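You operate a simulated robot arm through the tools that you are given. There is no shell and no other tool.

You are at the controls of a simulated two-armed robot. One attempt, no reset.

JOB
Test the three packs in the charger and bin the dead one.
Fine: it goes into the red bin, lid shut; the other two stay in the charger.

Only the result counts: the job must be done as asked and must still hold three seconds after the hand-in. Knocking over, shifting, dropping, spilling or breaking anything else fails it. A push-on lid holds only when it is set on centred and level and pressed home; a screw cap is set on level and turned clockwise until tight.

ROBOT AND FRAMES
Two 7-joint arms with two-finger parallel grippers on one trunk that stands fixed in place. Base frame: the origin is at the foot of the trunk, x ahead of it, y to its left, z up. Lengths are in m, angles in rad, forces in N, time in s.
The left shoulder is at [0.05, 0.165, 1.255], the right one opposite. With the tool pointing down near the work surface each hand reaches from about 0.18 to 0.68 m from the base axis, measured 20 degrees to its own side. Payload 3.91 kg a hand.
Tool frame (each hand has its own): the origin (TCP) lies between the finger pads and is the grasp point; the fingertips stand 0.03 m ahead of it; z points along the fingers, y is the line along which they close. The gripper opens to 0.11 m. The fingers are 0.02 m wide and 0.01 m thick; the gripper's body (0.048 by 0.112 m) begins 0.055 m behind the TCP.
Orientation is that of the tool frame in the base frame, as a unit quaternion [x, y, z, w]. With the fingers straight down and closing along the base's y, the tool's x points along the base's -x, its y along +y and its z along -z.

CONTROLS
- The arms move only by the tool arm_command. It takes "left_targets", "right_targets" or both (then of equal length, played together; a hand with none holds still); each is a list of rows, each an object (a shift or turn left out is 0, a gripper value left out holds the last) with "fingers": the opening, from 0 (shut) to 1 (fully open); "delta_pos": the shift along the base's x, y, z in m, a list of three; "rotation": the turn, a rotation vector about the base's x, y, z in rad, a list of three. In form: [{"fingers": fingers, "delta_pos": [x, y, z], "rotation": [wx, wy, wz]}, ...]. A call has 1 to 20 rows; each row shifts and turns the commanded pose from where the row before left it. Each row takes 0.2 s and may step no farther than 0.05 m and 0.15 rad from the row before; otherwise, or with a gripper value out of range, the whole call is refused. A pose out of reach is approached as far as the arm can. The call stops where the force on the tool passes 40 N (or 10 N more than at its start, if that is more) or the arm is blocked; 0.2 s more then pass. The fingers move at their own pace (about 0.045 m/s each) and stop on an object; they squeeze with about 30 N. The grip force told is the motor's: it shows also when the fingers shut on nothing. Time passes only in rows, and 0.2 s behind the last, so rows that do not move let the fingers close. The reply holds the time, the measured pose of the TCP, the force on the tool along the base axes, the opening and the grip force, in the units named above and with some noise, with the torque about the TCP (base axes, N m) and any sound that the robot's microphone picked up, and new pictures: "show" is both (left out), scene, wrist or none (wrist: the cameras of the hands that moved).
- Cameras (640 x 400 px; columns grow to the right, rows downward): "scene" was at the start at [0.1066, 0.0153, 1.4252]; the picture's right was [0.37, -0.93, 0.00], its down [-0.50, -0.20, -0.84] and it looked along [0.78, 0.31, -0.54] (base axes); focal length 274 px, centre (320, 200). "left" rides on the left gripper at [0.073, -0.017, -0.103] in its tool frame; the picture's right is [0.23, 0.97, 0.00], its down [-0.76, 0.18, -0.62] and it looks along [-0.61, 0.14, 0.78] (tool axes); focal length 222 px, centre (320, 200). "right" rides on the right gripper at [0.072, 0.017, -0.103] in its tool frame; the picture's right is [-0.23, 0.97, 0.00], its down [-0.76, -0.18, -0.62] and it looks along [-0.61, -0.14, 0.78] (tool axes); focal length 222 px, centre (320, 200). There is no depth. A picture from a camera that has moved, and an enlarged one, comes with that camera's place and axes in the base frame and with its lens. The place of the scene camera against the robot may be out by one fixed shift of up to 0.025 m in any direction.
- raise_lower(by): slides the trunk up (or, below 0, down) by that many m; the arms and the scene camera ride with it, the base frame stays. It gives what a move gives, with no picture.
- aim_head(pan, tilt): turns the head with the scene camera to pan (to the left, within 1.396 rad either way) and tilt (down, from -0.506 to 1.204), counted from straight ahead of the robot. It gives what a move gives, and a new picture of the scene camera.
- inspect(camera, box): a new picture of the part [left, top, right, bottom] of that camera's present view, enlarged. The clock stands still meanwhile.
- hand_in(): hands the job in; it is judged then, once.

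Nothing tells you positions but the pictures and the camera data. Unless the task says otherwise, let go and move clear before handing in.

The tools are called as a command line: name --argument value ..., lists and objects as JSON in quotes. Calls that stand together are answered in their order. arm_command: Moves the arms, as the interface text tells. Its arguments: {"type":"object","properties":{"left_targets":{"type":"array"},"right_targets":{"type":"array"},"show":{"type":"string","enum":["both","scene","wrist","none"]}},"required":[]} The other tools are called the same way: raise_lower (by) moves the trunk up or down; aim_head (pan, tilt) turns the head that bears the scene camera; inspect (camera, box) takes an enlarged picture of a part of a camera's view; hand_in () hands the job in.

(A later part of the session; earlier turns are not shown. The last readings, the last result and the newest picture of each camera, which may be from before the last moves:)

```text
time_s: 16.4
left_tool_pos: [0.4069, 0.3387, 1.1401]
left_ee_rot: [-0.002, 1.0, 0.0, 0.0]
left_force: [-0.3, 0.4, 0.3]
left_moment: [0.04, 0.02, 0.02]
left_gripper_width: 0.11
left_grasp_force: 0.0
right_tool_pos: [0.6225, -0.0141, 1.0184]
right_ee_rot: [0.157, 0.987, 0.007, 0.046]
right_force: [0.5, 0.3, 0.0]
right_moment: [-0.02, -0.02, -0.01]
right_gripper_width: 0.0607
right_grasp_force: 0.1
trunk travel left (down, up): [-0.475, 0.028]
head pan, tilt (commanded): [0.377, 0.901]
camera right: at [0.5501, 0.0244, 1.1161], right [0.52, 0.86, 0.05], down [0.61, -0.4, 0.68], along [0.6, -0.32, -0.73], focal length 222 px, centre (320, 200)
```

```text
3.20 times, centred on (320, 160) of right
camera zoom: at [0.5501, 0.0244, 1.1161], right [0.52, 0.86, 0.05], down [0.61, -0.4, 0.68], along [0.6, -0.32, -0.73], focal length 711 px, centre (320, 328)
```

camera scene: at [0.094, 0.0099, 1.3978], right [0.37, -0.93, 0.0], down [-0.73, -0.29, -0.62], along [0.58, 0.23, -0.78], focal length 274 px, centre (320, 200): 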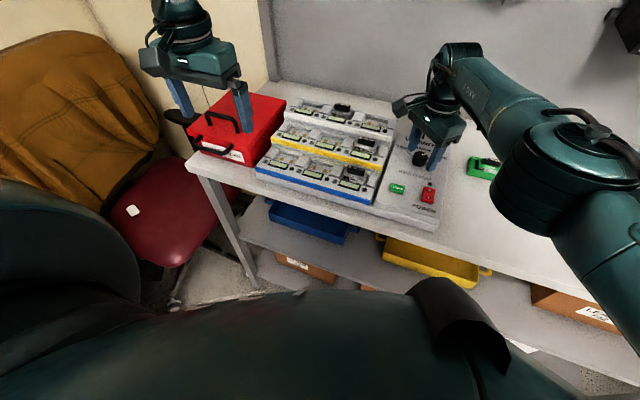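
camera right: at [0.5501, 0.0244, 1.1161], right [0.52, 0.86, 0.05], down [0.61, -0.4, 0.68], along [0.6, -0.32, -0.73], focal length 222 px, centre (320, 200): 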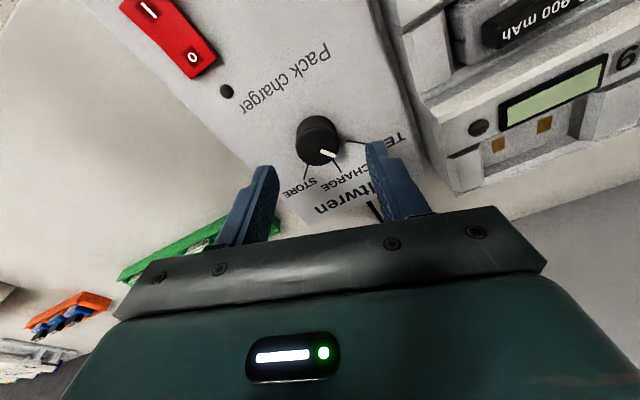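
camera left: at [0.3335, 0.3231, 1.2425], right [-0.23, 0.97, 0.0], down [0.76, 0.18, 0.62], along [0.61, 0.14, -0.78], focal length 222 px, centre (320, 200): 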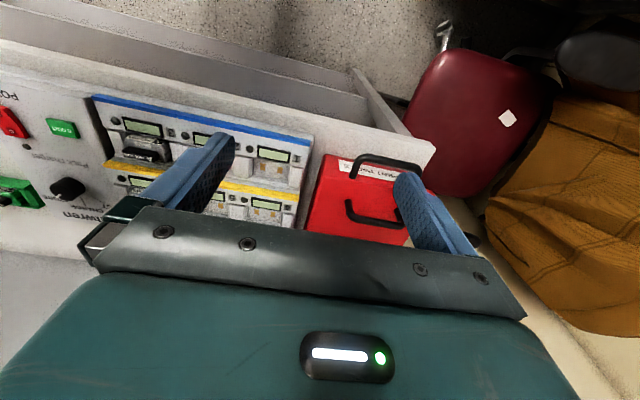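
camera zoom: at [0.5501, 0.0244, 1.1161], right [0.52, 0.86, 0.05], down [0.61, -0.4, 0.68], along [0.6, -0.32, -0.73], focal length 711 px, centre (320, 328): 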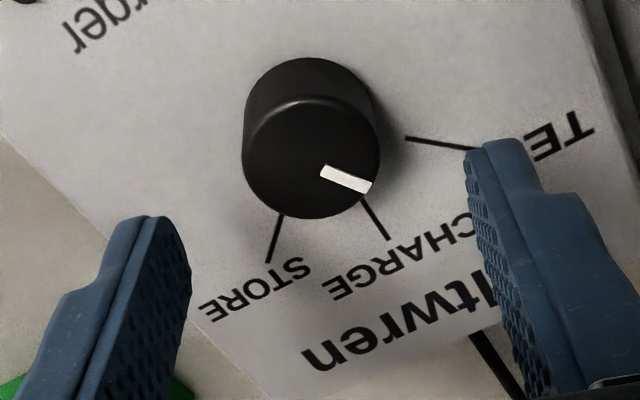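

The pointer is now about 34° toward TEST, leaving about 13.5° to go. I'll descend, regrip and turn the rest.

arm_command --right_targets '[{"delta_pos": [0, 0, -0.015]}, {"delta_pos": [0, 0, -0.0145]}, {"fingers": 0.3}, {"fingers": 0.1}, {"fingers": 0.1}, {"fingers": 0.1}, {"rotation": [-0.0075, 0, 0.083], "fingers": 0.1}, {"rotation": [-0.0075, 0, 0.083]}, {"rotation": [-0.0075, 0, 0.083]}, {}]' --show "wrist"

inspect --camera "right" --box '[220, 100, 420, 220]'

```text
time_s: 18.6
left_tool_pos: [0.4067, 0.3391, 1.1414]
left_ee_rot: [-0.001, 1.0, 0.0, 0.0]
left_force: [0.5, -0.3, -0.1]
left_moment: [-0.01, 0.01, -0.01]
left_gripper_width: 0.1101
left_grasp_force: 0.0
right_tool_pos: [0.6229, -0.0148, 0.988]
right_ee_rot: [0.03, 0.998, 0.001, 0.046]
right_force: [-3.3, -3.0, -3.3]
right_moment: [-0.4, 0.42, -0.66]
right_gripper_width: 0.0315
right_grasp_force: 45.3
trunk travel left (down, up): [-0.475, 0.028]
head pan, tilt (commanded): [0.377, 0.901]
camera right: at [0.5432, 0.007, 1.0857], right [0.29, 0.96, 0.03], down [0.69, -0.22, 0.69], along [0.67, -0.18, -0.72], focal length 222 px, centre (320, 200)
```

right: 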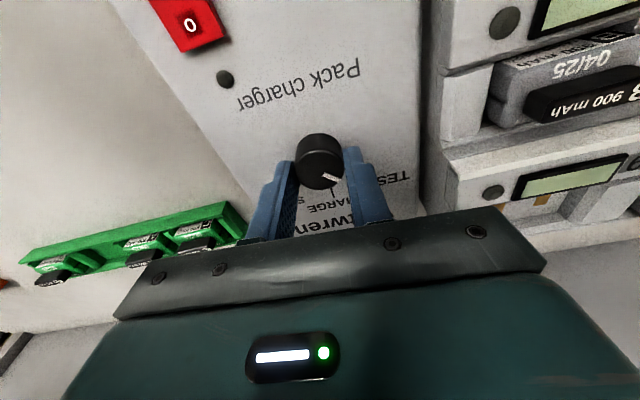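

```text
3.20 times, centred on (320, 160) of right
camera zoom: at [0.5432, 0.007, 1.0857], right [0.29, 0.96, 0.03], down [0.69, -0.22, 0.69], along [0.67, -0.18, -0.72], focal length 711 px, centre (320, 328)
```

zoom: 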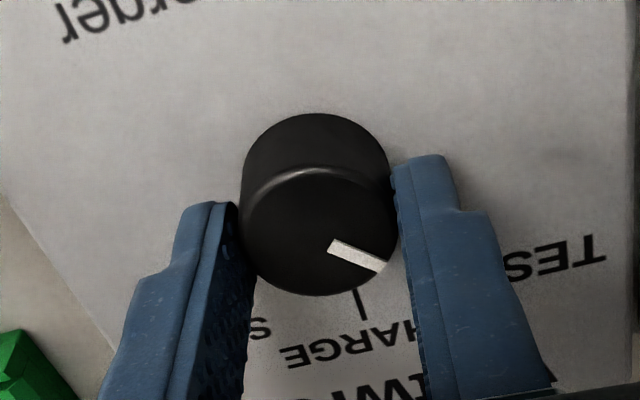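

There's now a resisting torque (-0.66 N·m), which suggests the knob is against its TEST stop. I'll release, lift and check the pointer.

arm_command --right_targets '[{"fingers": 0.55}, {"fingers": 0.55}, {"fingers": 0.55}, {"delta_pos": [0, 0, 0.02]}, {"delta_pos": [0, 0, 0.03]}, {"delta_pos": [-0.03, 0, 0.02]}, {"delta_pos": [-0.03, 0, 0.01]}]' --show "wrist"

inspect --camera "right" --box '[270, 120, 420, 220]'

```text
time_s: 20.2
left_tool_pos: [0.4053, 0.3392, 1.1399]
left_ee_rot: [-0.001, 1.0, 0.0, 0.001]
left_force: [-0.7, -0.6, 1.3]
left_moment: [-0.05, 0.0, 0.02]
left_gripper_width: 0.1099
left_grasp_force: 0.0
right_tool_pos: [0.5628, -0.014, 1.0676]
right_ee_rot: [0.032, 0.998, 0.002, 0.045]
right_force: [0.0, -0.4, 0.3]
right_moment: [-0.01, -0.01, 0.03]
right_gripper_width: 0.0605
right_grasp_force: 0.0
trunk travel left (down, up): [-0.475, 0.028]
head pan, tilt (commanded): [0.377, 0.901]
camera right: at [0.4829, 0.0079, 1.1648], right [0.29, 0.96, 0.03], down [0.69, -0.23, 0.69], along [0.67, -0.18, -0.72], focal length 222 px, centre (320, 200)
```

right: 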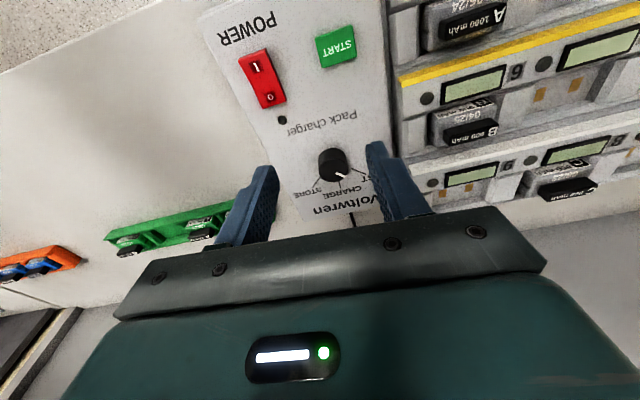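

```text
4.00 times, centred on (345, 170) of right
camera zoom: at [0.4829, 0.0079, 1.1648], right [0.29, 0.96, 0.03], down [0.69, -0.23, 0.69], along [0.67, -0.18, -0.72], focal length 888 px, centre (220, 320)
```

zoom: 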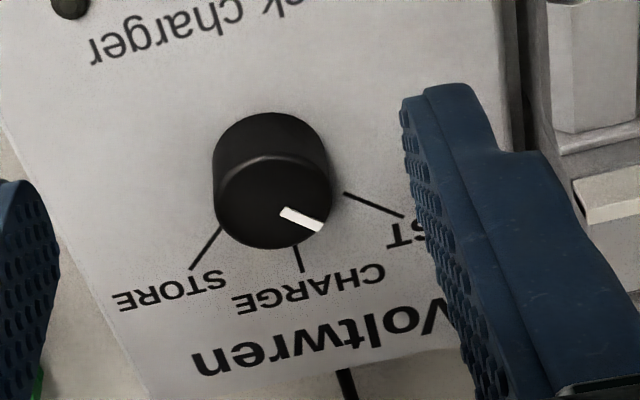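

The pointer is close to TEST but looks about 8° short. I'll go back and give it a little more turn.

arm_command --right_targets '[{"delta_pos": [0.03, 0, -0.01], "rotation": [0.009, 0, -0.1]}, {"delta_pos": [0.03, 0, -0.02], "rotation": [0.009, 0, -0.1]}, {"delta_pos": [0, 0, -0.03], "rotation": [0.009, 0, -0.1]}, {"delta_pos": [0, 0, -0.02]}, {"fingers": 0.3}, {"fingers": 0.1}, {"fingers": 0.0}, {"fingers": 0.0}, {"rotation": [-0.006, 0, 0.07], "fingers": 0.0}, {"rotation": [-0.006, 0, 0.07]}, {"rotation": [-0.006, 0, 0.07]}, {}]' --show "wrist"

inspect --camera "right" --box '[220, 100, 420, 220]'

```text
time_s: 22.8
left_tool_pos: [0.4071, 0.3397, 1.1405]
left_ee_rot: [-0.001, 1.0, -0.001, 0.0]
left_force: [0.2, 0.2, 0.0]
left_moment: [-0.01, -0.03, 0.0]
left_gripper_width: 0.11
left_grasp_force: 0.0
right_tool_pos: [0.6222, -0.0158, 0.988]
right_ee_rot: [0.077, 0.996, 0.005, 0.044]
right_force: [-4.2, -5.2, -5.1]
right_moment: [-0.56, 0.54, -0.77]
right_gripper_width: 0.0312
right_grasp_force: 44.9
trunk travel left (down, up): [-0.475, 0.028]
head pan, tilt (commanded): [0.377, 0.901]
camera right: at [0.5447, 0.0132, 1.0857], right [0.37, 0.93, 0.03], down [0.67, -0.29, 0.69], along [0.65, -0.23, -0.73], focal length 222 px, centre (320, 200)
```

right: 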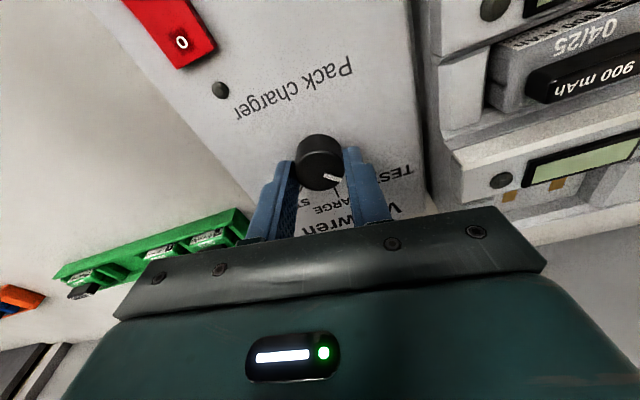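

```text
3.20 times, centred on (320, 160) of right
camera zoom: at [0.5447, 0.0132, 1.0857], right [0.37, 0.93, 0.03], down [0.67, -0.29, 0.69], along [0.65, -0.23, -0.73], focal length 711 px, centre (320, 328)
```

zoom: 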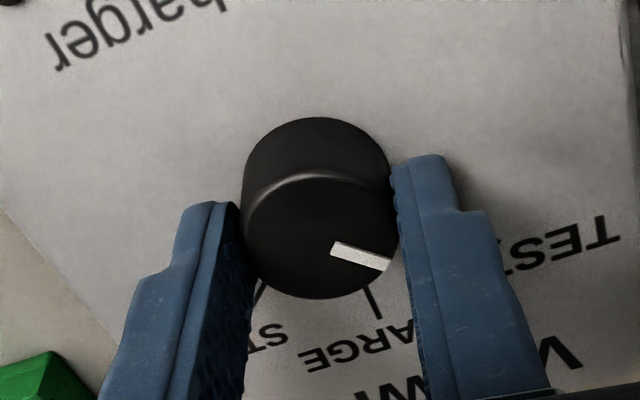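

arm_command --right_targets '[{"fingers": 0.55}, {"fingers": 0.55}, {"fingers": 0.55}, {}]' --show "wrist"

inspect --camera "right" --box '[220, 100, 420, 220]'

```text
time_s: 23.8
left_tool_pos: [0.4068, 0.3396, 1.139]
left_ee_rot: [0.0, 1.0, -0.001, 0.0]
left_force: [-0.4, 0.6, 0.0]
left_moment: [0.01, 0.03, 0.0]
left_gripper_width: 0.1099
left_grasp_force: 0.2
right_tool_pos: [0.6218, -0.0137, 0.9895]
right_ee_rot: [0.075, 0.996, 0.003, 0.045]
right_force: [0.1, -0.4, 0.7]
right_moment: [0.0, -0.03, 0.0]
right_gripper_width: 0.0606
right_grasp_force: 0.1
trunk travel left (down, up): [-0.475, 0.028]
head pan, tilt (commanded): [0.377, 0.901]
camera right: at [0.5446, 0.0141, 1.0862], right [0.37, 0.93, 0.03], down [0.67, -0.29, 0.69], along [0.65, -0.23, -0.73], focal length 222 px, centre (320, 200)
```

right: 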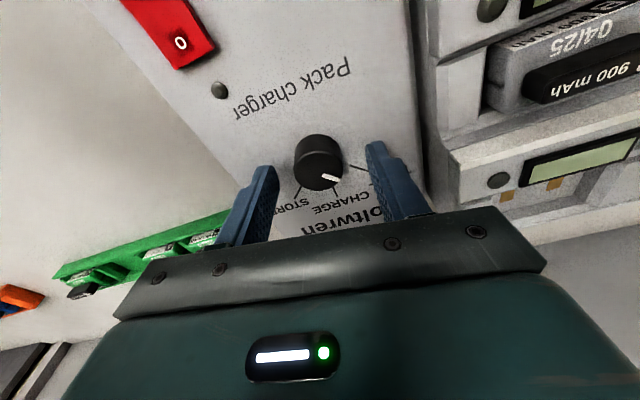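

```text
3.20 times, centred on (320, 160) of right
camera zoom: at [0.5446, 0.0141, 1.0862], right [0.37, 0.93, 0.03], down [0.67, -0.29, 0.69], along [0.65, -0.23, -0.73], focal length 711 px, centre (320, 328)
```

zoom: 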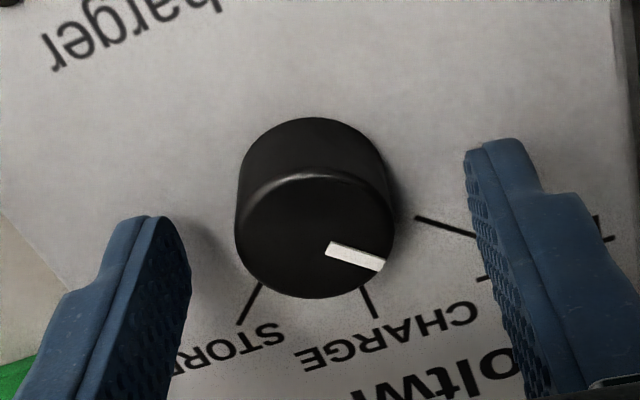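

The pointer now lies along the TEST tick and the knob resists further turning, so I take it as at its stop. Next I'll lift, straighten the hand, close the fingers and hover over the "I" side of the POWER rocker at about (0.513, -0.0495).

arm_command --right_targets '[{"delta_pos": [0, 0, 0.03]}, {"delta_pos": [-0.005, 0, 0.03], "rotation": [-0.0134, 0, 0.149]}, {"delta_pos": [-0.025, -0.006, 0], "rotation": [0, 0.09, 0], "fingers": 0}, {"delta_pos": [-0.03, -0.01, 0]}, {"delta_pos": [-0.03, -0.01, 0]}, {"delta_pos": [-0.019, -0.0085, -0.01]}, {}, {}]' --show "both"

inspect --camera "right" --box '[220, 60, 440, 220]'

inspect --camera "scene" --box '[370, 120, 460, 235]'

```text
time_s: 25.6
left_tool_pos: [0.4076, 0.3388, 1.1396]
left_ee_rot: [0.0, 1.0, 0.0, 0.0]
left_force: [-0.3, 0.4, 0.6]
left_moment: [0.0, 0.01, 0.02]
left_gripper_width: 0.11
left_grasp_force: 0.1
right_tool_pos: [0.514, -0.0496, 1.0386]
right_ee_rot: [0.002, 1.0, 0.001, 0.001]
right_force: [-1.2, -0.1, 0.7]
right_moment: [-0.01, -0.02, 0.01]
right_gripper_width: 0.0002
right_grasp_force: 29.8
trunk travel left (down, up): [-0.475, 0.028]
head pan, tilt (commanded): [0.377, 0.901]
camera scene: at [0.0938, 0.0101, 1.3978], right [0.37, -0.93, 0.0], down [-0.73, -0.29, -0.62], along [0.58, 0.23, -0.78], focal length 274 px, centre (320, 200)
camera right: at [0.4416, -0.0314, 1.1432], right [0.23, 0.97, 0.0], down [0.76, -0.18, 0.62], along [0.61, -0.14, -0.78], focal length 222 px, centre (320, 200)
```

scene: 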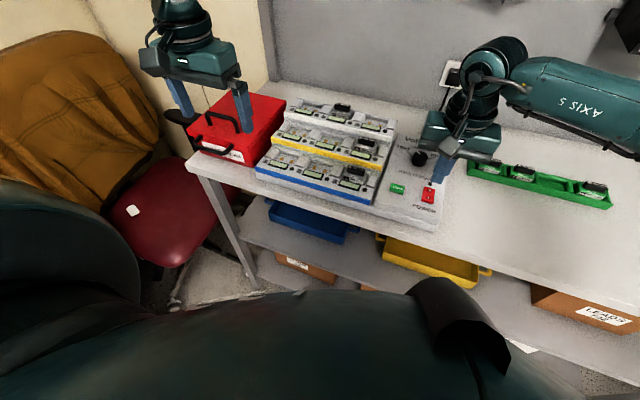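
right: 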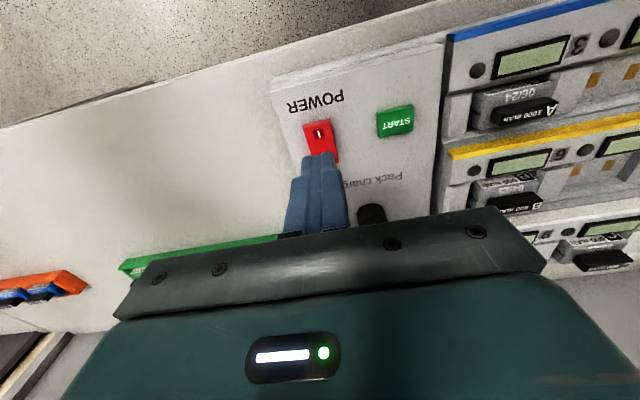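

```text
2.50 times, centred on (330, 140) of right
camera zoom: at [0.4416, -0.0314, 1.1432], right [0.23, 0.97, 0.0], down [0.76, -0.18, 0.62], along [0.61, -0.14, -0.78], focal length 555 px, centre (295, 350)
```

zoom: 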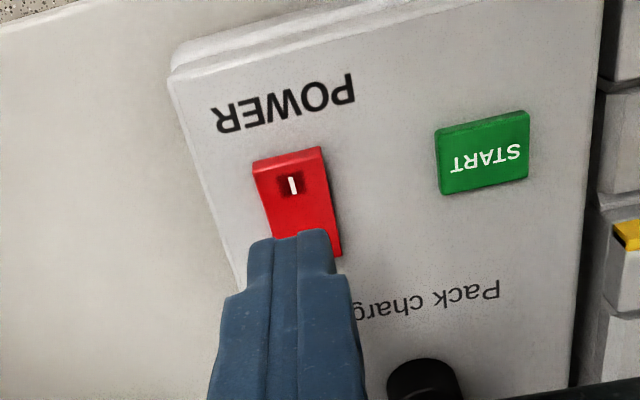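

```text
3.48 times, centred on (415, 178) of scene
camera zoom: at [0.0938, 0.0101, 1.3978], right [0.37, -0.93, 0.0], down [-0.73, -0.29, -0.62], along [0.58, 0.23, -0.78], focal length 952 px, centre (-10, 278)
```

zoom: 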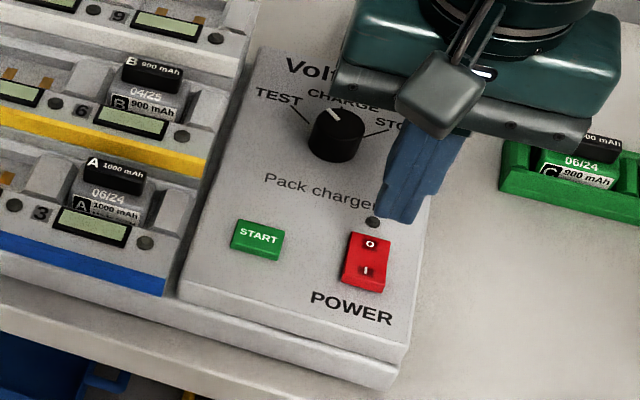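

inspect --camera "scene" --box '[395, 135, 445, 175]'

arm_command --right_targets '[{"delta_pos": [-0.0025, 0, -0.025]}, {"delta_pos": [0, 0, -0.015]}, {"delta_pos": [0, 0, -0.004]}, {"delta_pos": [0, 0, -0.003]}]' --show "both"

```text
10.00 times, centred on (420, 155) of scene
camera zoom: at [0.0938, 0.0101, 1.3978], right [0.37, -0.93, 0.0], down [-0.73, -0.29, -0.62], along [0.58, 0.23, -0.78], focal length 2736 px, centre (-680, 650)
```

zoom: 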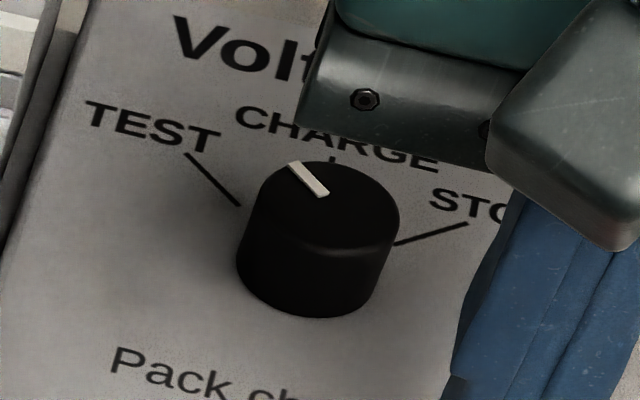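

```text
time_s: 26.6
left_tool_pos: [0.4063, 0.3385, 1.1392]
left_ee_rot: [-0.001, 1.0, 0.001, 0.0]
left_force: [-0.3, 0.3, -0.5]
left_moment: [0.01, 0.01, -0.02]
left_gripper_width: 0.11
left_grasp_force: 0.1
right_tool_pos: [0.5132, -0.0488, 0.9913]
right_ee_rot: [0.001, 1.0, 0.0, 0.001]
right_force: [-0.7, -0.5, 0.6]
right_moment: [0.01, 0.01, 0.0]
right_gripper_width: 0.0001
right_grasp_force: 30.2
trunk travel left (down, up): [-0.475, 0.028]
head pan, tilt (commanded): [0.377, 0.901]
camera scene: at [0.0938, 0.0102, 1.3978], right [0.37, -0.93, 0.0], down [-0.73, -0.29, -0.62], along [0.58, 0.23, -0.78], focal length 274 px, centre (320, 200)
camera right: at [0.4412, -0.0317, 1.0952], right [0.23, 0.97, 0.0], down [0.76, -0.18, 0.62], along [0.61, -0.14, -0.78], focal length 222 px, centre (320, 200)
```

scene: 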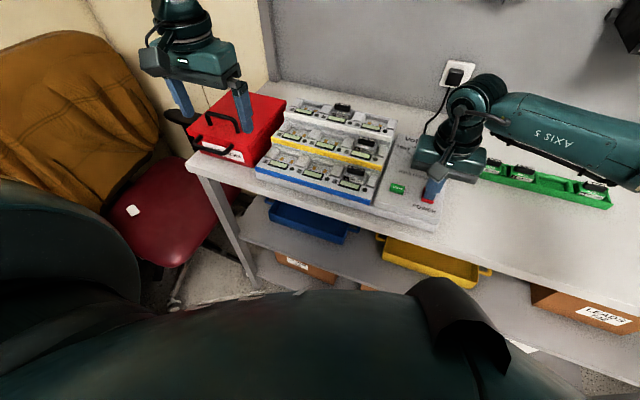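
right: 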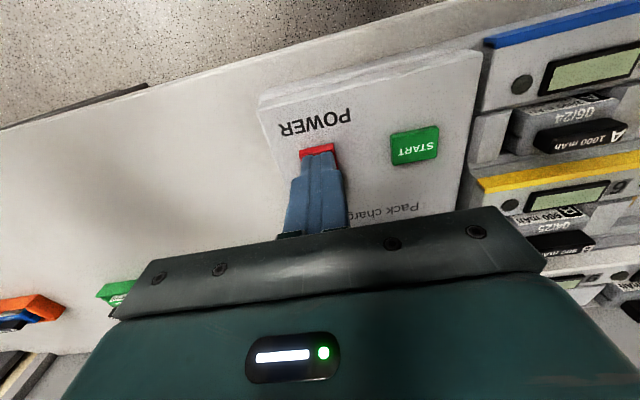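

The scene zoom shows the pointer parallel to the TEST tick, so the mode is set. The finger is just above the rocker, and I'll press in small steps.

arm_command --right_targets '[{"delta_pos": [-0.001, 0, -0.002]}, {"delta_pos": [0, 0, -0.002]}, {"delta_pos": [0, 0, -0.002]}]' --show "wrist"

```text
time_s: 27.4
left_tool_pos: [0.4078, 0.3391, 1.1408]
left_ee_rot: [-0.001, 1.0, 0.0, 0.001]
left_force: [1.2, 0.3, -0.1]
left_moment: [0.0, -0.01, 0.03]
left_gripper_width: 0.1103
left_grasp_force: 0.0
right_tool_pos: [0.5109, -0.049, 0.9874]
right_ee_rot: [0.001, 1.0, 0.001, 0.004]
right_force: [3.6, -1.6, 17.6]
right_moment: [-0.08, -0.26, 0.13]
right_gripper_width: 0.0001
right_grasp_force: 30.1
trunk travel left (down, up): [-0.475, 0.028]
head pan, tilt (commanded): [0.377, 0.901]
camera right: at [0.4384, -0.0318, 1.0918], right [0.23, 0.97, 0.0], down [0.76, -0.18, 0.63], along [0.61, -0.14, -0.78], focal length 222 px, centre (320, 200)
```

right: 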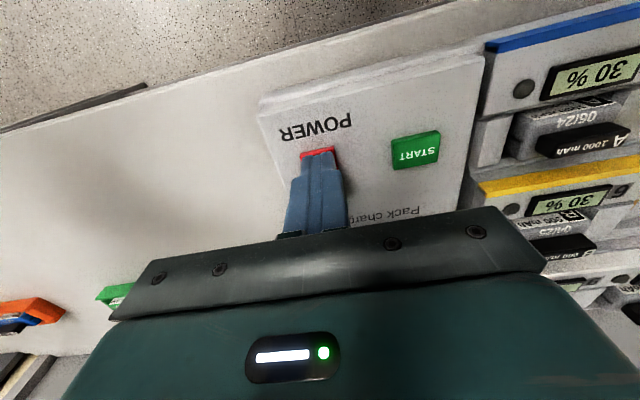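

The displays have lit ("30 %"), so the power is on. I'll lift off and move over the START button.

arm_command --right_targets '[{"delta_pos": [0, 0, 0.02]}, {"delta_pos": [0.003, 0.03, 0.01]}, {"delta_pos": [0.005, 0.034, 0]}, {}]' --show "both"

inspect --camera "scene" --box '[250, 90, 460, 235]'

inspect --camera "right" --box '[220, 60, 440, 220]'

```text
time_s: 28.4
left_tool_pos: [0.4076, 0.3386, 1.1399]
left_ee_rot: [-0.001, 1.0, -0.001, 0.001]
left_force: [-0.1, 0.1, 1.0]
left_moment: [0.0, 0.03, 0.03]
left_gripper_width: 0.11
left_grasp_force: 0.1
right_tool_pos: [0.5174, 0.016, 1.0152]
right_ee_rot: [0.001, 1.0, 0.001, 0.0]
right_force: [-0.4, 0.1, 0.6]
right_moment: [0.0, 0.03, 0.03]
right_gripper_width: 0.0002
right_grasp_force: 30.2
trunk travel left (down, up): [-0.475, 0.028]
head pan, tilt (commanded): [0.377, 0.901]
camera scene: at [0.0938, 0.0098, 1.3978], right [0.37, -0.93, 0.0], down [-0.73, -0.29, -0.62], along [0.58, 0.23, -0.78], focal length 274 px, centre (320, 200)
camera right: at [0.446, 0.0339, 1.1205], right [0.23, 0.97, 0.0], down [0.76, -0.18, 0.62], along [0.61, -0.14, -0.78], focal length 222 px, centre (320, 200)
```

scene: 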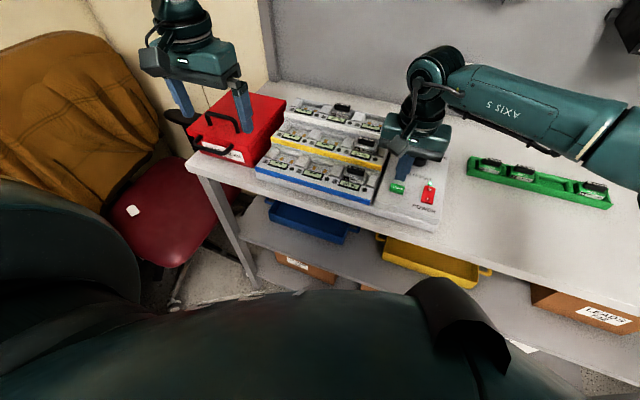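
right: 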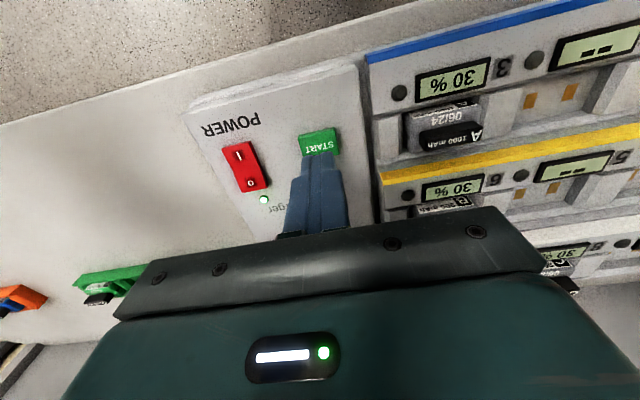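

```text
2.76 times, centred on (355, 162) of scene
camera zoom: at [0.0938, 0.0098, 1.3978], right [0.37, -0.93, 0.0], down [-0.73, -0.29, -0.62], along [0.58, 0.23, -0.78], focal length 755 px, centre (223, 303)
```

zoom: 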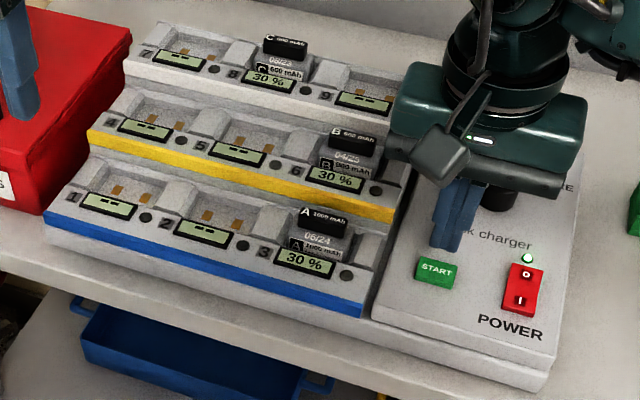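

```text
2.50 times, centred on (330, 140) of right
camera zoom: at [0.446, 0.0339, 1.1205], right [0.23, 0.97, 0.0], down [0.76, -0.18, 0.62], along [0.61, -0.14, -0.78], focal length 555 px, centre (295, 350)
```

zoom: 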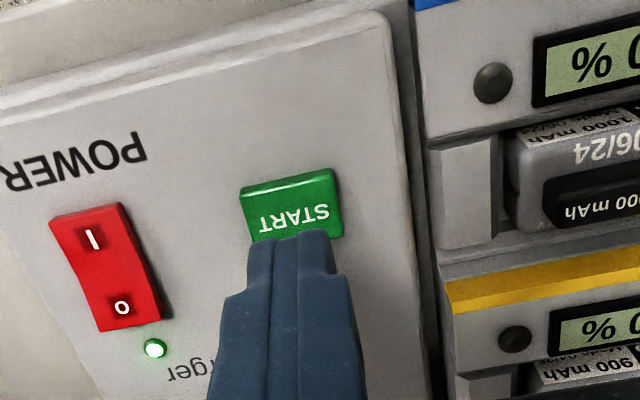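

The power LED is green and the three packs' displays each read 30 %. I'll press START in small steps.

arm_command --right_targets '[{"delta_pos": [0.002, 0, -0.015]}, {"delta_pos": [0, 0, -0.012]}, {"delta_pos": [0, 0, -0.003]}, {"delta_pos": [0, 0, -0.002]}, {"delta_pos": [0, 0, -0.002]}]' --show "wrist"

```text
time_s: 29.6
left_tool_pos: [0.4057, 0.3398, 1.1391]
left_ee_rot: [-0.001, 1.0, -0.001, 0.001]
left_force: [0.3, 0.6, -0.5]
left_moment: [0.01, 0.0, -0.02]
left_gripper_width: 0.1098
left_grasp_force: 0.1
right_tool_pos: [0.5202, 0.0138, 0.983]
right_ee_rot: [0.002, 1.0, 0.001, 0.002]
right_force: [1.9, -0.2, 5.0]
right_moment: [-0.02, -0.04, 0.02]
right_gripper_width: 0.0
right_grasp_force: 30.4
trunk travel left (down, up): [-0.475, 0.028]
head pan, tilt (commanded): [0.377, 0.901]
heard: click
camera right: at [0.448, 0.032, 1.0862], right [0.23, 0.97, 0.0], down [0.76, -0.18, 0.63], along [0.61, -0.14, -0.78], focal length 222 px, centre (320, 200)
```

right: 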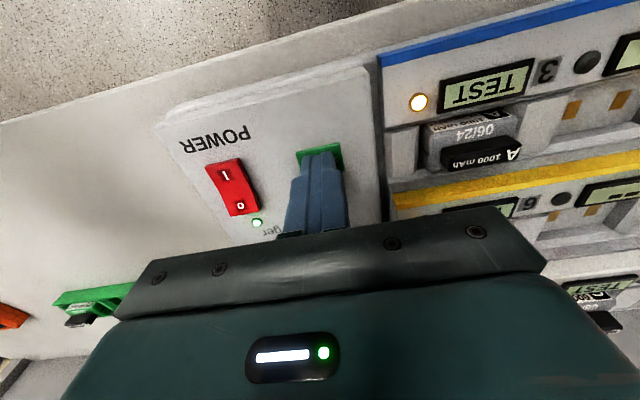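

There was a click, the displays read "TEST" and the lamp is amber, so the test is running. I'll back the hand off to a clear spot and wait for the results.

arm_command --right_targets '[{"delta_pos": [0, 0, 0.02]}, {"delta_pos": [0, -0.01, 0.03]}, {"delta_pos": [-0.03, -0.04, 0.03]}, {"delta_pos": [-0.03, -0.04, 0.03]}, {}, {}, {}, {}, {}, {}]' --show "scene"

inspect --camera "scene" --box '[250, 90, 460, 235]'

```text
refused: row 3 steps farther than a row can; nothing moved
```

```text
2.76 times, centred on (355, 162) of scene
camera zoom: at [0.0936, 0.0101, 1.3979], right [0.37, -0.93, 0.0], down [-0.73, -0.29, -0.62], along [0.58, 0.23, -0.78], focal length 755 px, centre (223, 303)
```

zoom: 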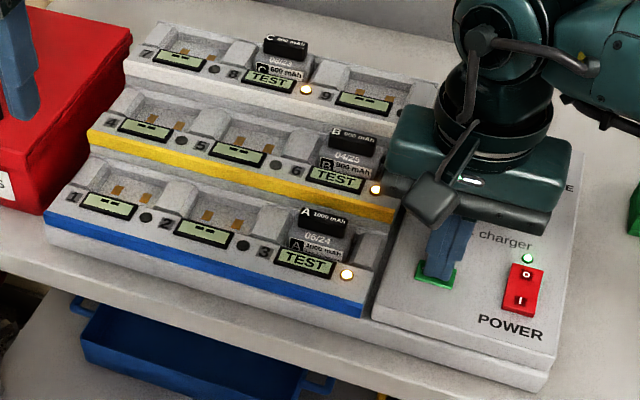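

All three packs' displays show TEST with amber lamps. I'll retry the retreat with smaller steps.

arm_command --right_targets '[{"delta_pos": [0, 0, 0.02]}, {"delta_pos": [0, -0.01, 0.03]}, {"delta_pos": [-0.02, -0.03, 0.02]}, {"delta_pos": [-0.02, -0.03, 0.02]}, {"delta_pos": [-0.02, -0.03, 0.02]}, {}, {}, {}, {}]' --show "scene"

inspect --camera "scene" --box '[250, 90, 460, 235]'

```text
time_s: 31.6
left_tool_pos: [0.4064, 0.3382, 1.1394]
left_ee_rot: [0.0, 1.0, 0.0, 0.001]
left_force: [-0.1, 0.7, -0.1]
left_moment: [-0.02, -0.03, 0.0]
left_gripper_width: 0.1098
left_grasp_force: 0.0
right_tool_pos: [0.4575, -0.0869, 1.0904]
right_ee_rot: [0.001, 1.0, 0.001, 0.001]
right_force: [0.2, -0.2, 0.6]
right_moment: [-0.01, 0.03, 0.02]
right_gripper_width: 0.0
right_grasp_force: 29.7
trunk travel left (down, up): [-0.475, 0.028]
head pan, tilt (commanded): [0.377, 0.901]
camera scene: at [0.0937, 0.0101, 1.3978], right [0.37, -0.93, 0.0], down [-0.73, -0.29, -0.62], along [0.58, 0.23, -0.78], focal length 274 px, centre (320, 200)
```

scene: 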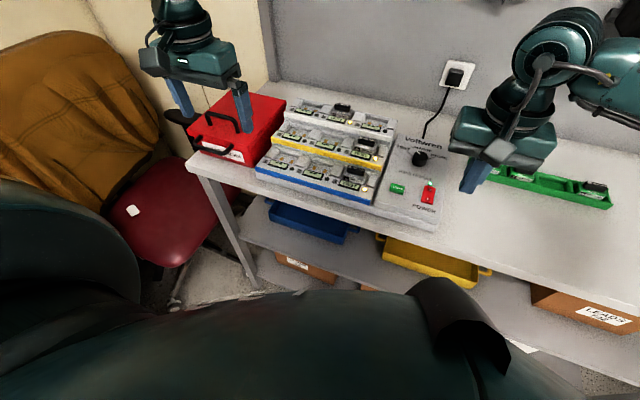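

```text
2.76 times, centred on (355, 162) of scene
camera zoom: at [0.0937, 0.0101, 1.3978], right [0.37, -0.93, 0.0], down [-0.73, -0.29, -0.62], along [0.58, 0.23, -0.78], focal length 755 px, centre (223, 303)
```

zoom: 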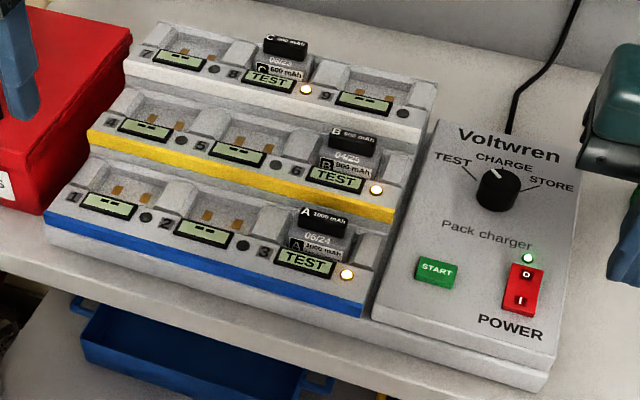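

The test is still running. While waiting, I'll reposition the left hand for a clearer look at the bin lid.

arm_command --left_targets '[{"delta_pos": [0, -0.03, 0.02], "fingers": 0}, {"delta_pos": [0, -0.03, 0.02]}, {"delta_pos": [0, -0.02, 0.02]}, {}, {}, {}, {}, {}]' --show "both"

inspect --camera "left" --box '[340, 120, 540, 250]'

inspect --camera "scene" --box '[180, 70, 300, 180]'

inspect --camera "scene" --box '[250, 90, 460, 235]'

```text
time_s: 33.4
left_tool_pos: [0.4091, 0.2591, 1.2058]
left_ee_rot: [-0.001, 1.0, 0.0, 0.0]
left_force: [-0.5, -0.2, 0.2]
left_moment: [0.03, 0.02, 0.02]
left_gripper_width: 0.0
left_grasp_force: 30.1
right_tool_pos: [0.4582, -0.0854, 1.0898]
right_ee_rot: [0.002, 1.0, 0.0, 0.001]
right_force: [-0.4, -0.3, 0.2]
right_moment: [0.0, -0.02, -0.02]
right_gripper_width: 0.0
right_grasp_force: 29.3
trunk travel left (down, up): [-0.475, 0.028]
head pan, tilt (commanded): [0.377, 0.901]
camera scene: at [0.0938, 0.0103, 1.3978], right [0.37, -0.93, 0.0], down [-0.73, -0.29, -0.62], along [0.58, 0.23, -0.78], focal length 274 px, centre (320, 200)
camera left: at [0.3359, 0.2415, 1.309], right [-0.23, 0.97, 0.0], down [0.76, 0.18, 0.62], along [0.61, 0.14, -0.78], focal length 222 px, centre (320, 200)
```

scene: 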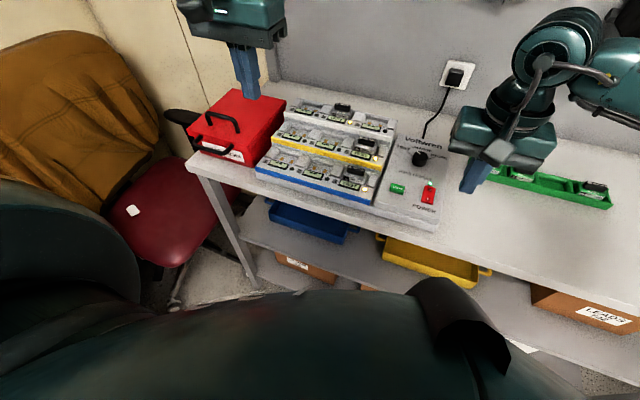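
left: 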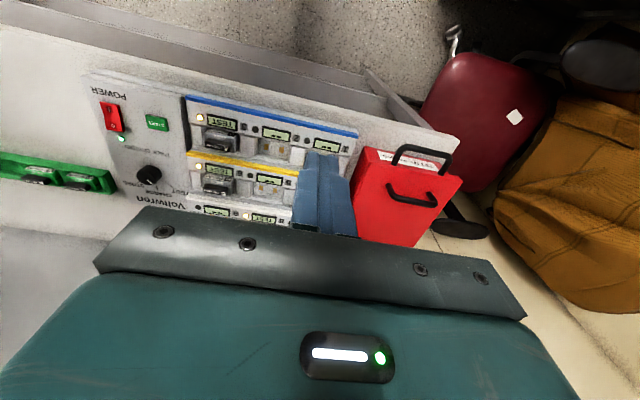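

```text
3.08 times, centred on (440, 185) of left
camera zoom: at [0.3359, 0.2415, 1.309], right [-0.23, 0.97, 0.0], down [0.76, 0.18, 0.62], along [0.61, 0.14, -0.78], focal length 684 px, centre (-49, 246)
```

zoom: 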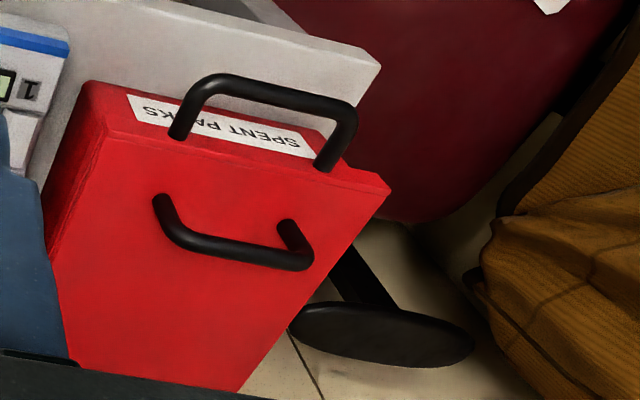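

```text
3.64 times, centred on (240, 125) of scene
camera zoom: at [0.0938, 0.0103, 1.3978], right [0.37, -0.93, 0.0], down [-0.73, -0.29, -0.62], along [0.58, 0.23, -0.78], focal length 995 px, centre (611, 473)
```

zoom: 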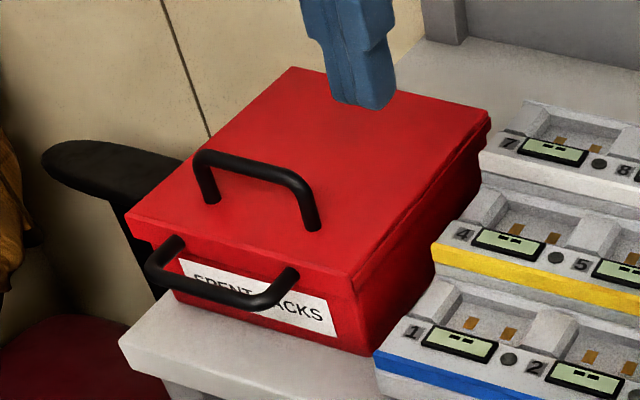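

```text
2.76 times, centred on (355, 162) of scene
camera zoom: at [0.0938, 0.0103, 1.3978], right [0.37, -0.93, 0.0], down [-0.73, -0.29, -0.62], along [0.58, 0.23, -0.78], focal length 755 px, centre (223, 303)
```

zoom: 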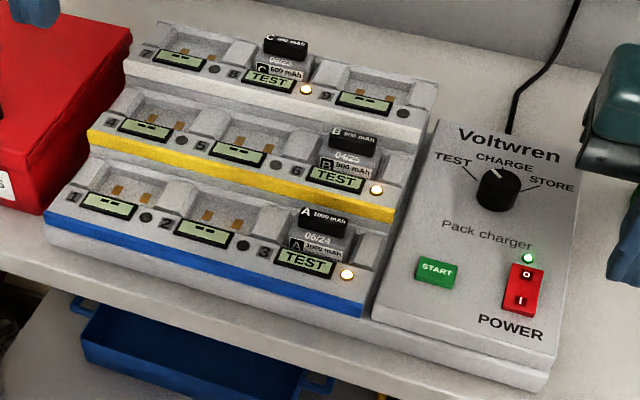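

I estimate the lid spans x 0.496–0.677 and y 0.367–0.537 with its top at z≈0.98, and its handle bar at about (0.528, 0.451, 1.02). I'll park the right hand aside and move the left nearer the bin to look for a hinge while the test runs.

arm_command --left_targets '[{"delta_pos": [0.02, 0.01, 0]}, {"delta_pos": [0.03, 0.01, 0]}, {"delta_pos": [0.03, 0.01, 0]}, {"delta_pos": [0.03, 0.01, 0]}, {"delta_pos": [0.0, 0.0, 0]}, {}, {}, {}, {}, {}]' --right_targets '[{"delta_pos": [-0.01, -0.03, 0.02]}, {"delta_pos": [-0.02, -0.03, 0.02]}, {"delta_pos": [-0.02, -0.03, 0.02]}, {"delta_pos": [-0.01, -0.03, 0.02]}, {"delta_pos": [0, -0.02, 0]}, {}, {}, {}, {}, {}]' --show "both"

inspect --camera "left" --box '[340, 80, 600, 250]'

inspect --camera "scene" --box '[250, 90, 460, 235]'

```text
time_s: 35.6
left_tool_pos: [0.5202, 0.2969, 1.2015]
left_ee_rot: [-0.001, 1.0, 0.0, 0.0]
left_force: [0.3, -0.3, 0.2]
left_moment: [-0.01, -0.01, 0.02]
left_gripper_width: 0.0
left_grasp_force: 30.4
right_tool_pos: [0.3991, -0.2242, 1.1698]
right_ee_rot: [0.002, 1.0, 0.001, 0.001]
right_force: [0.7, -0.5, 0.0]
right_moment: [-0.01, -0.04, 0.02]
right_gripper_width: 0.0
right_grasp_force: 30.1
trunk travel left (down, up): [-0.475, 0.028]
head pan, tilt (commanded): [0.377, 0.901]
camera scene: at [0.0938, 0.0102, 1.3978], right [0.37, -0.93, 0.0], down [-0.73, -0.29, -0.62], along [0.58, 0.23, -0.78], focal length 274 px, centre (320, 200)
camera right: at [0.3274, -0.2073, 1.2756], right [0.23, 0.97, 0.0], down [0.76, -0.18, 0.62], along [0.61, -0.14, -0.78], focal length 222 px, centre (320, 200)
camera left: at [0.4466, 0.2812, 1.3047], right [-0.23, 0.97, 0.0], down [0.76, 0.18, 0.62], along [0.61, 0.14, -0.78], focal length 222 px, centre (320, 200)
```

scene: 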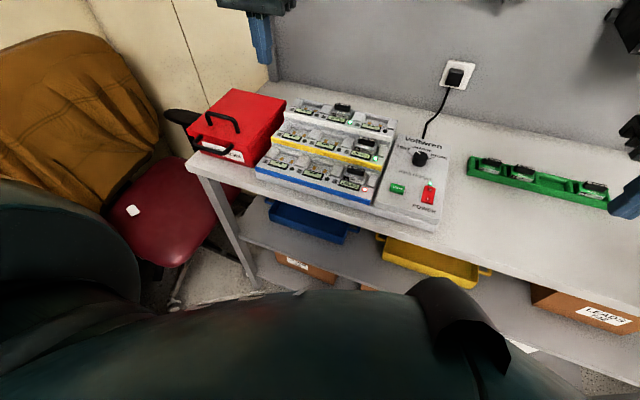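
right: 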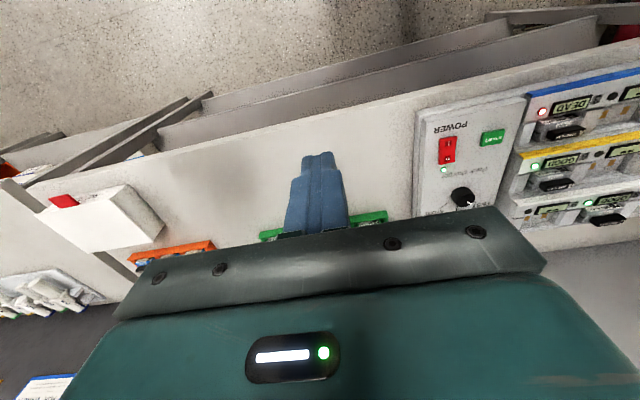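
left: 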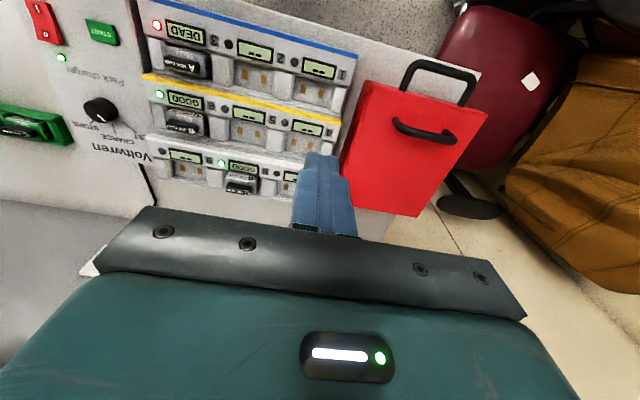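

```text
2.35 times, centred on (470, 165) of left
camera zoom: at [0.4466, 0.2812, 1.3047], right [-0.23, 0.97, 0.0], down [0.76, 0.18, 0.62], along [0.61, 0.14, -0.78], focal length 523 px, centre (-33, 282)
```

zoom: 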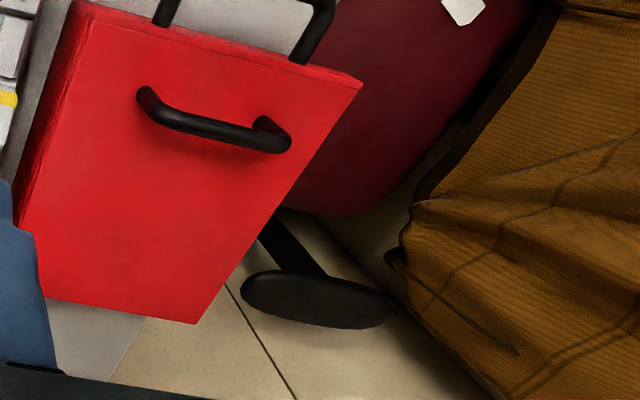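

```text
2.76 times, centred on (355, 162) of scene
camera zoom: at [0.0938, 0.0102, 1.3978], right [0.37, -0.93, 0.0], down [-0.73, -0.29, -0.62], along [0.58, 0.23, -0.78], focal length 755 px, centre (223, 303)
```

zoom: 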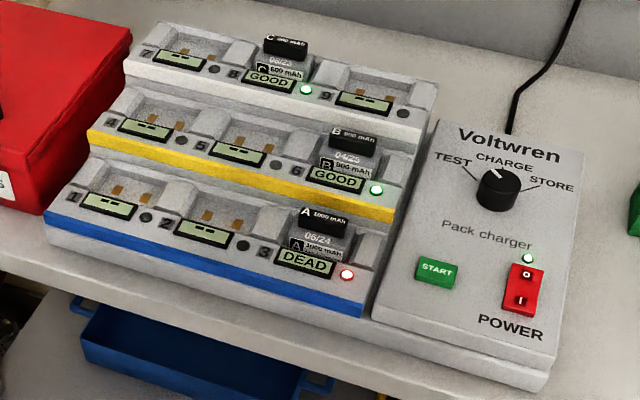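

The test result is clear: bay 3 (pack A) reads DEAD with a red lamp, and B and C read GOOD. I'll now bring the left hand over the bin's lid handle, at about (0.533, 0.455), rolled +90° so the fingers close across the bar.

arm_command --left_targets '[{"delta_pos": [0.001, 0.0144, -0.004], "rotation": [0, 0, 0.1428], "fingers": 0.6}, {"delta_pos": [0.001, 0.0144, -0.004], "rotation": [0, 0, 0.1428]}, {"delta_pos": [0.001, 0.0144, -0.004], "rotation": [0, 0, 0.1428]}, {"delta_pos": [0.001, 0.0144, -0.004], "rotation": [0, 0, 0.1428]}, {"delta_pos": [0.001, 0.0144, -0.004], "rotation": [0, 0, 0.1428]}, {"delta_pos": [0.001, 0.0144, -0.004], "rotation": [0, 0, 0.1428]}, {"delta_pos": [0.001, 0.0144, -0.004], "rotation": [0, 0, 0.1428]}, {"delta_pos": [0.001, 0.0144, -0.004], "rotation": [0, 0, 0.1428]}, {"delta_pos": [0.001, 0.0144, -0.004], "rotation": [0, 0, 0.1428]}, {"delta_pos": [0.001, 0.0144, -0.004], "rotation": [0, 0, 0.1428]}, {"delta_pos": [0.001, 0.0144, -0.004], "rotation": [0, 0, 0.1428]}, {}]' --show "both"

```text
time_s: 38.2
left_tool_pos: [0.5296, 0.4553, 1.1579]
left_ee_rot: [0.709, -0.706, 0.0, 0.0]
left_force: [-0.2, -0.3, 0.0]
left_moment: [-0.04, -0.01, 0.0]
left_gripper_width: 0.0661
left_grasp_force: 0.1
right_tool_pos: [0.3994, -0.2251, 1.1712]
right_ee_rot: [0.002, 1.0, 0.001, 0.001]
right_force: [-0.2, -0.3, -0.3]
right_moment: [-0.02, 0.01, -0.01]
right_gripper_width: 0.0001
right_grasp_force: 30.5
trunk travel left (down, up): [-0.475, 0.028]
head pan, tilt (commanded): [0.377, 0.901]
camera scene: at [0.0938, 0.01, 1.3978], right [0.37, -0.93, 0.0], down [-0.73, -0.29, -0.62], along [0.58, 0.23, -0.78], focal length 274 px, centre (320, 200)
camera left: at [0.5461, 0.3837, 1.2603], right [-0.97, -0.23, 0.0], down [-0.18, 0.76, 0.62], along [-0.14, 0.61, -0.78], focal length 222 px, centre (320, 200)
```

scene: 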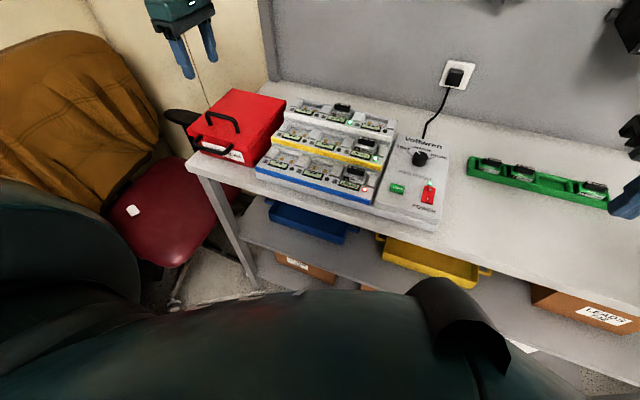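
left: 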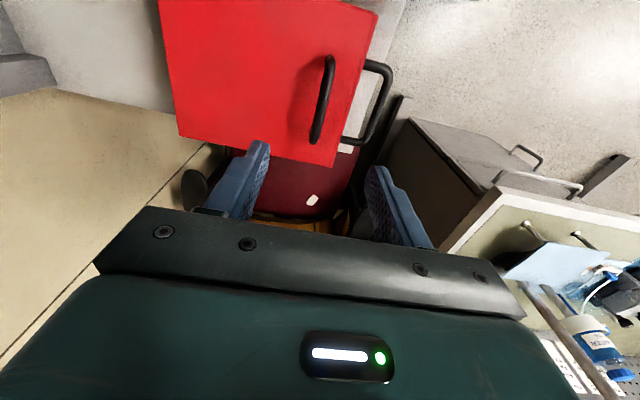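

The roll reached 90°. I'll zoom into this view to measure the lid handle and check the back edge for a hinge.

inspect --camera "left" --box '[270, 20, 420, 180]'

inspect --camera "left" --box '[130, 0, 300, 160]'

```text
2.50 times, centred on (345, 100) of left
camera zoom: at [0.5461, 0.3837, 1.2603], right [-0.97, -0.23, 0.0], down [-0.18, 0.76, 0.62], along [-0.14, 0.61, -0.78], focal length 555 px, centre (258, 450)
```

zoom: 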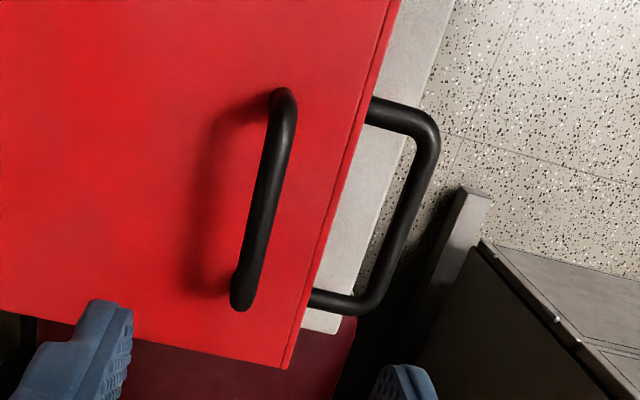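

```text
2.50 times, centred on (215, 80) of left
camera zoom: at [0.5461, 0.3837, 1.2603], right [-0.97, -0.23, 0.0], down [-0.18, 0.76, 0.62], along [-0.14, 0.61, -0.78], focal length 555 px, centre (582, 500)
```

zoom: 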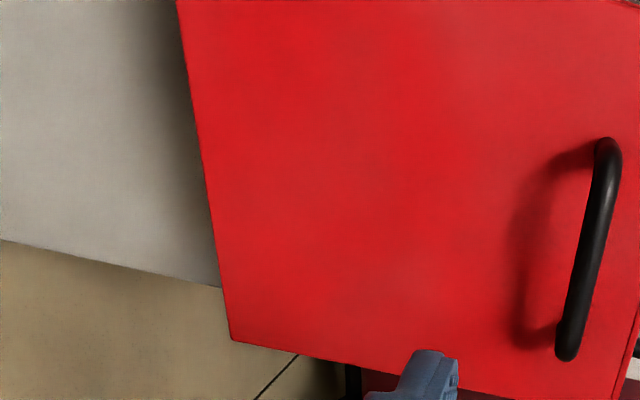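

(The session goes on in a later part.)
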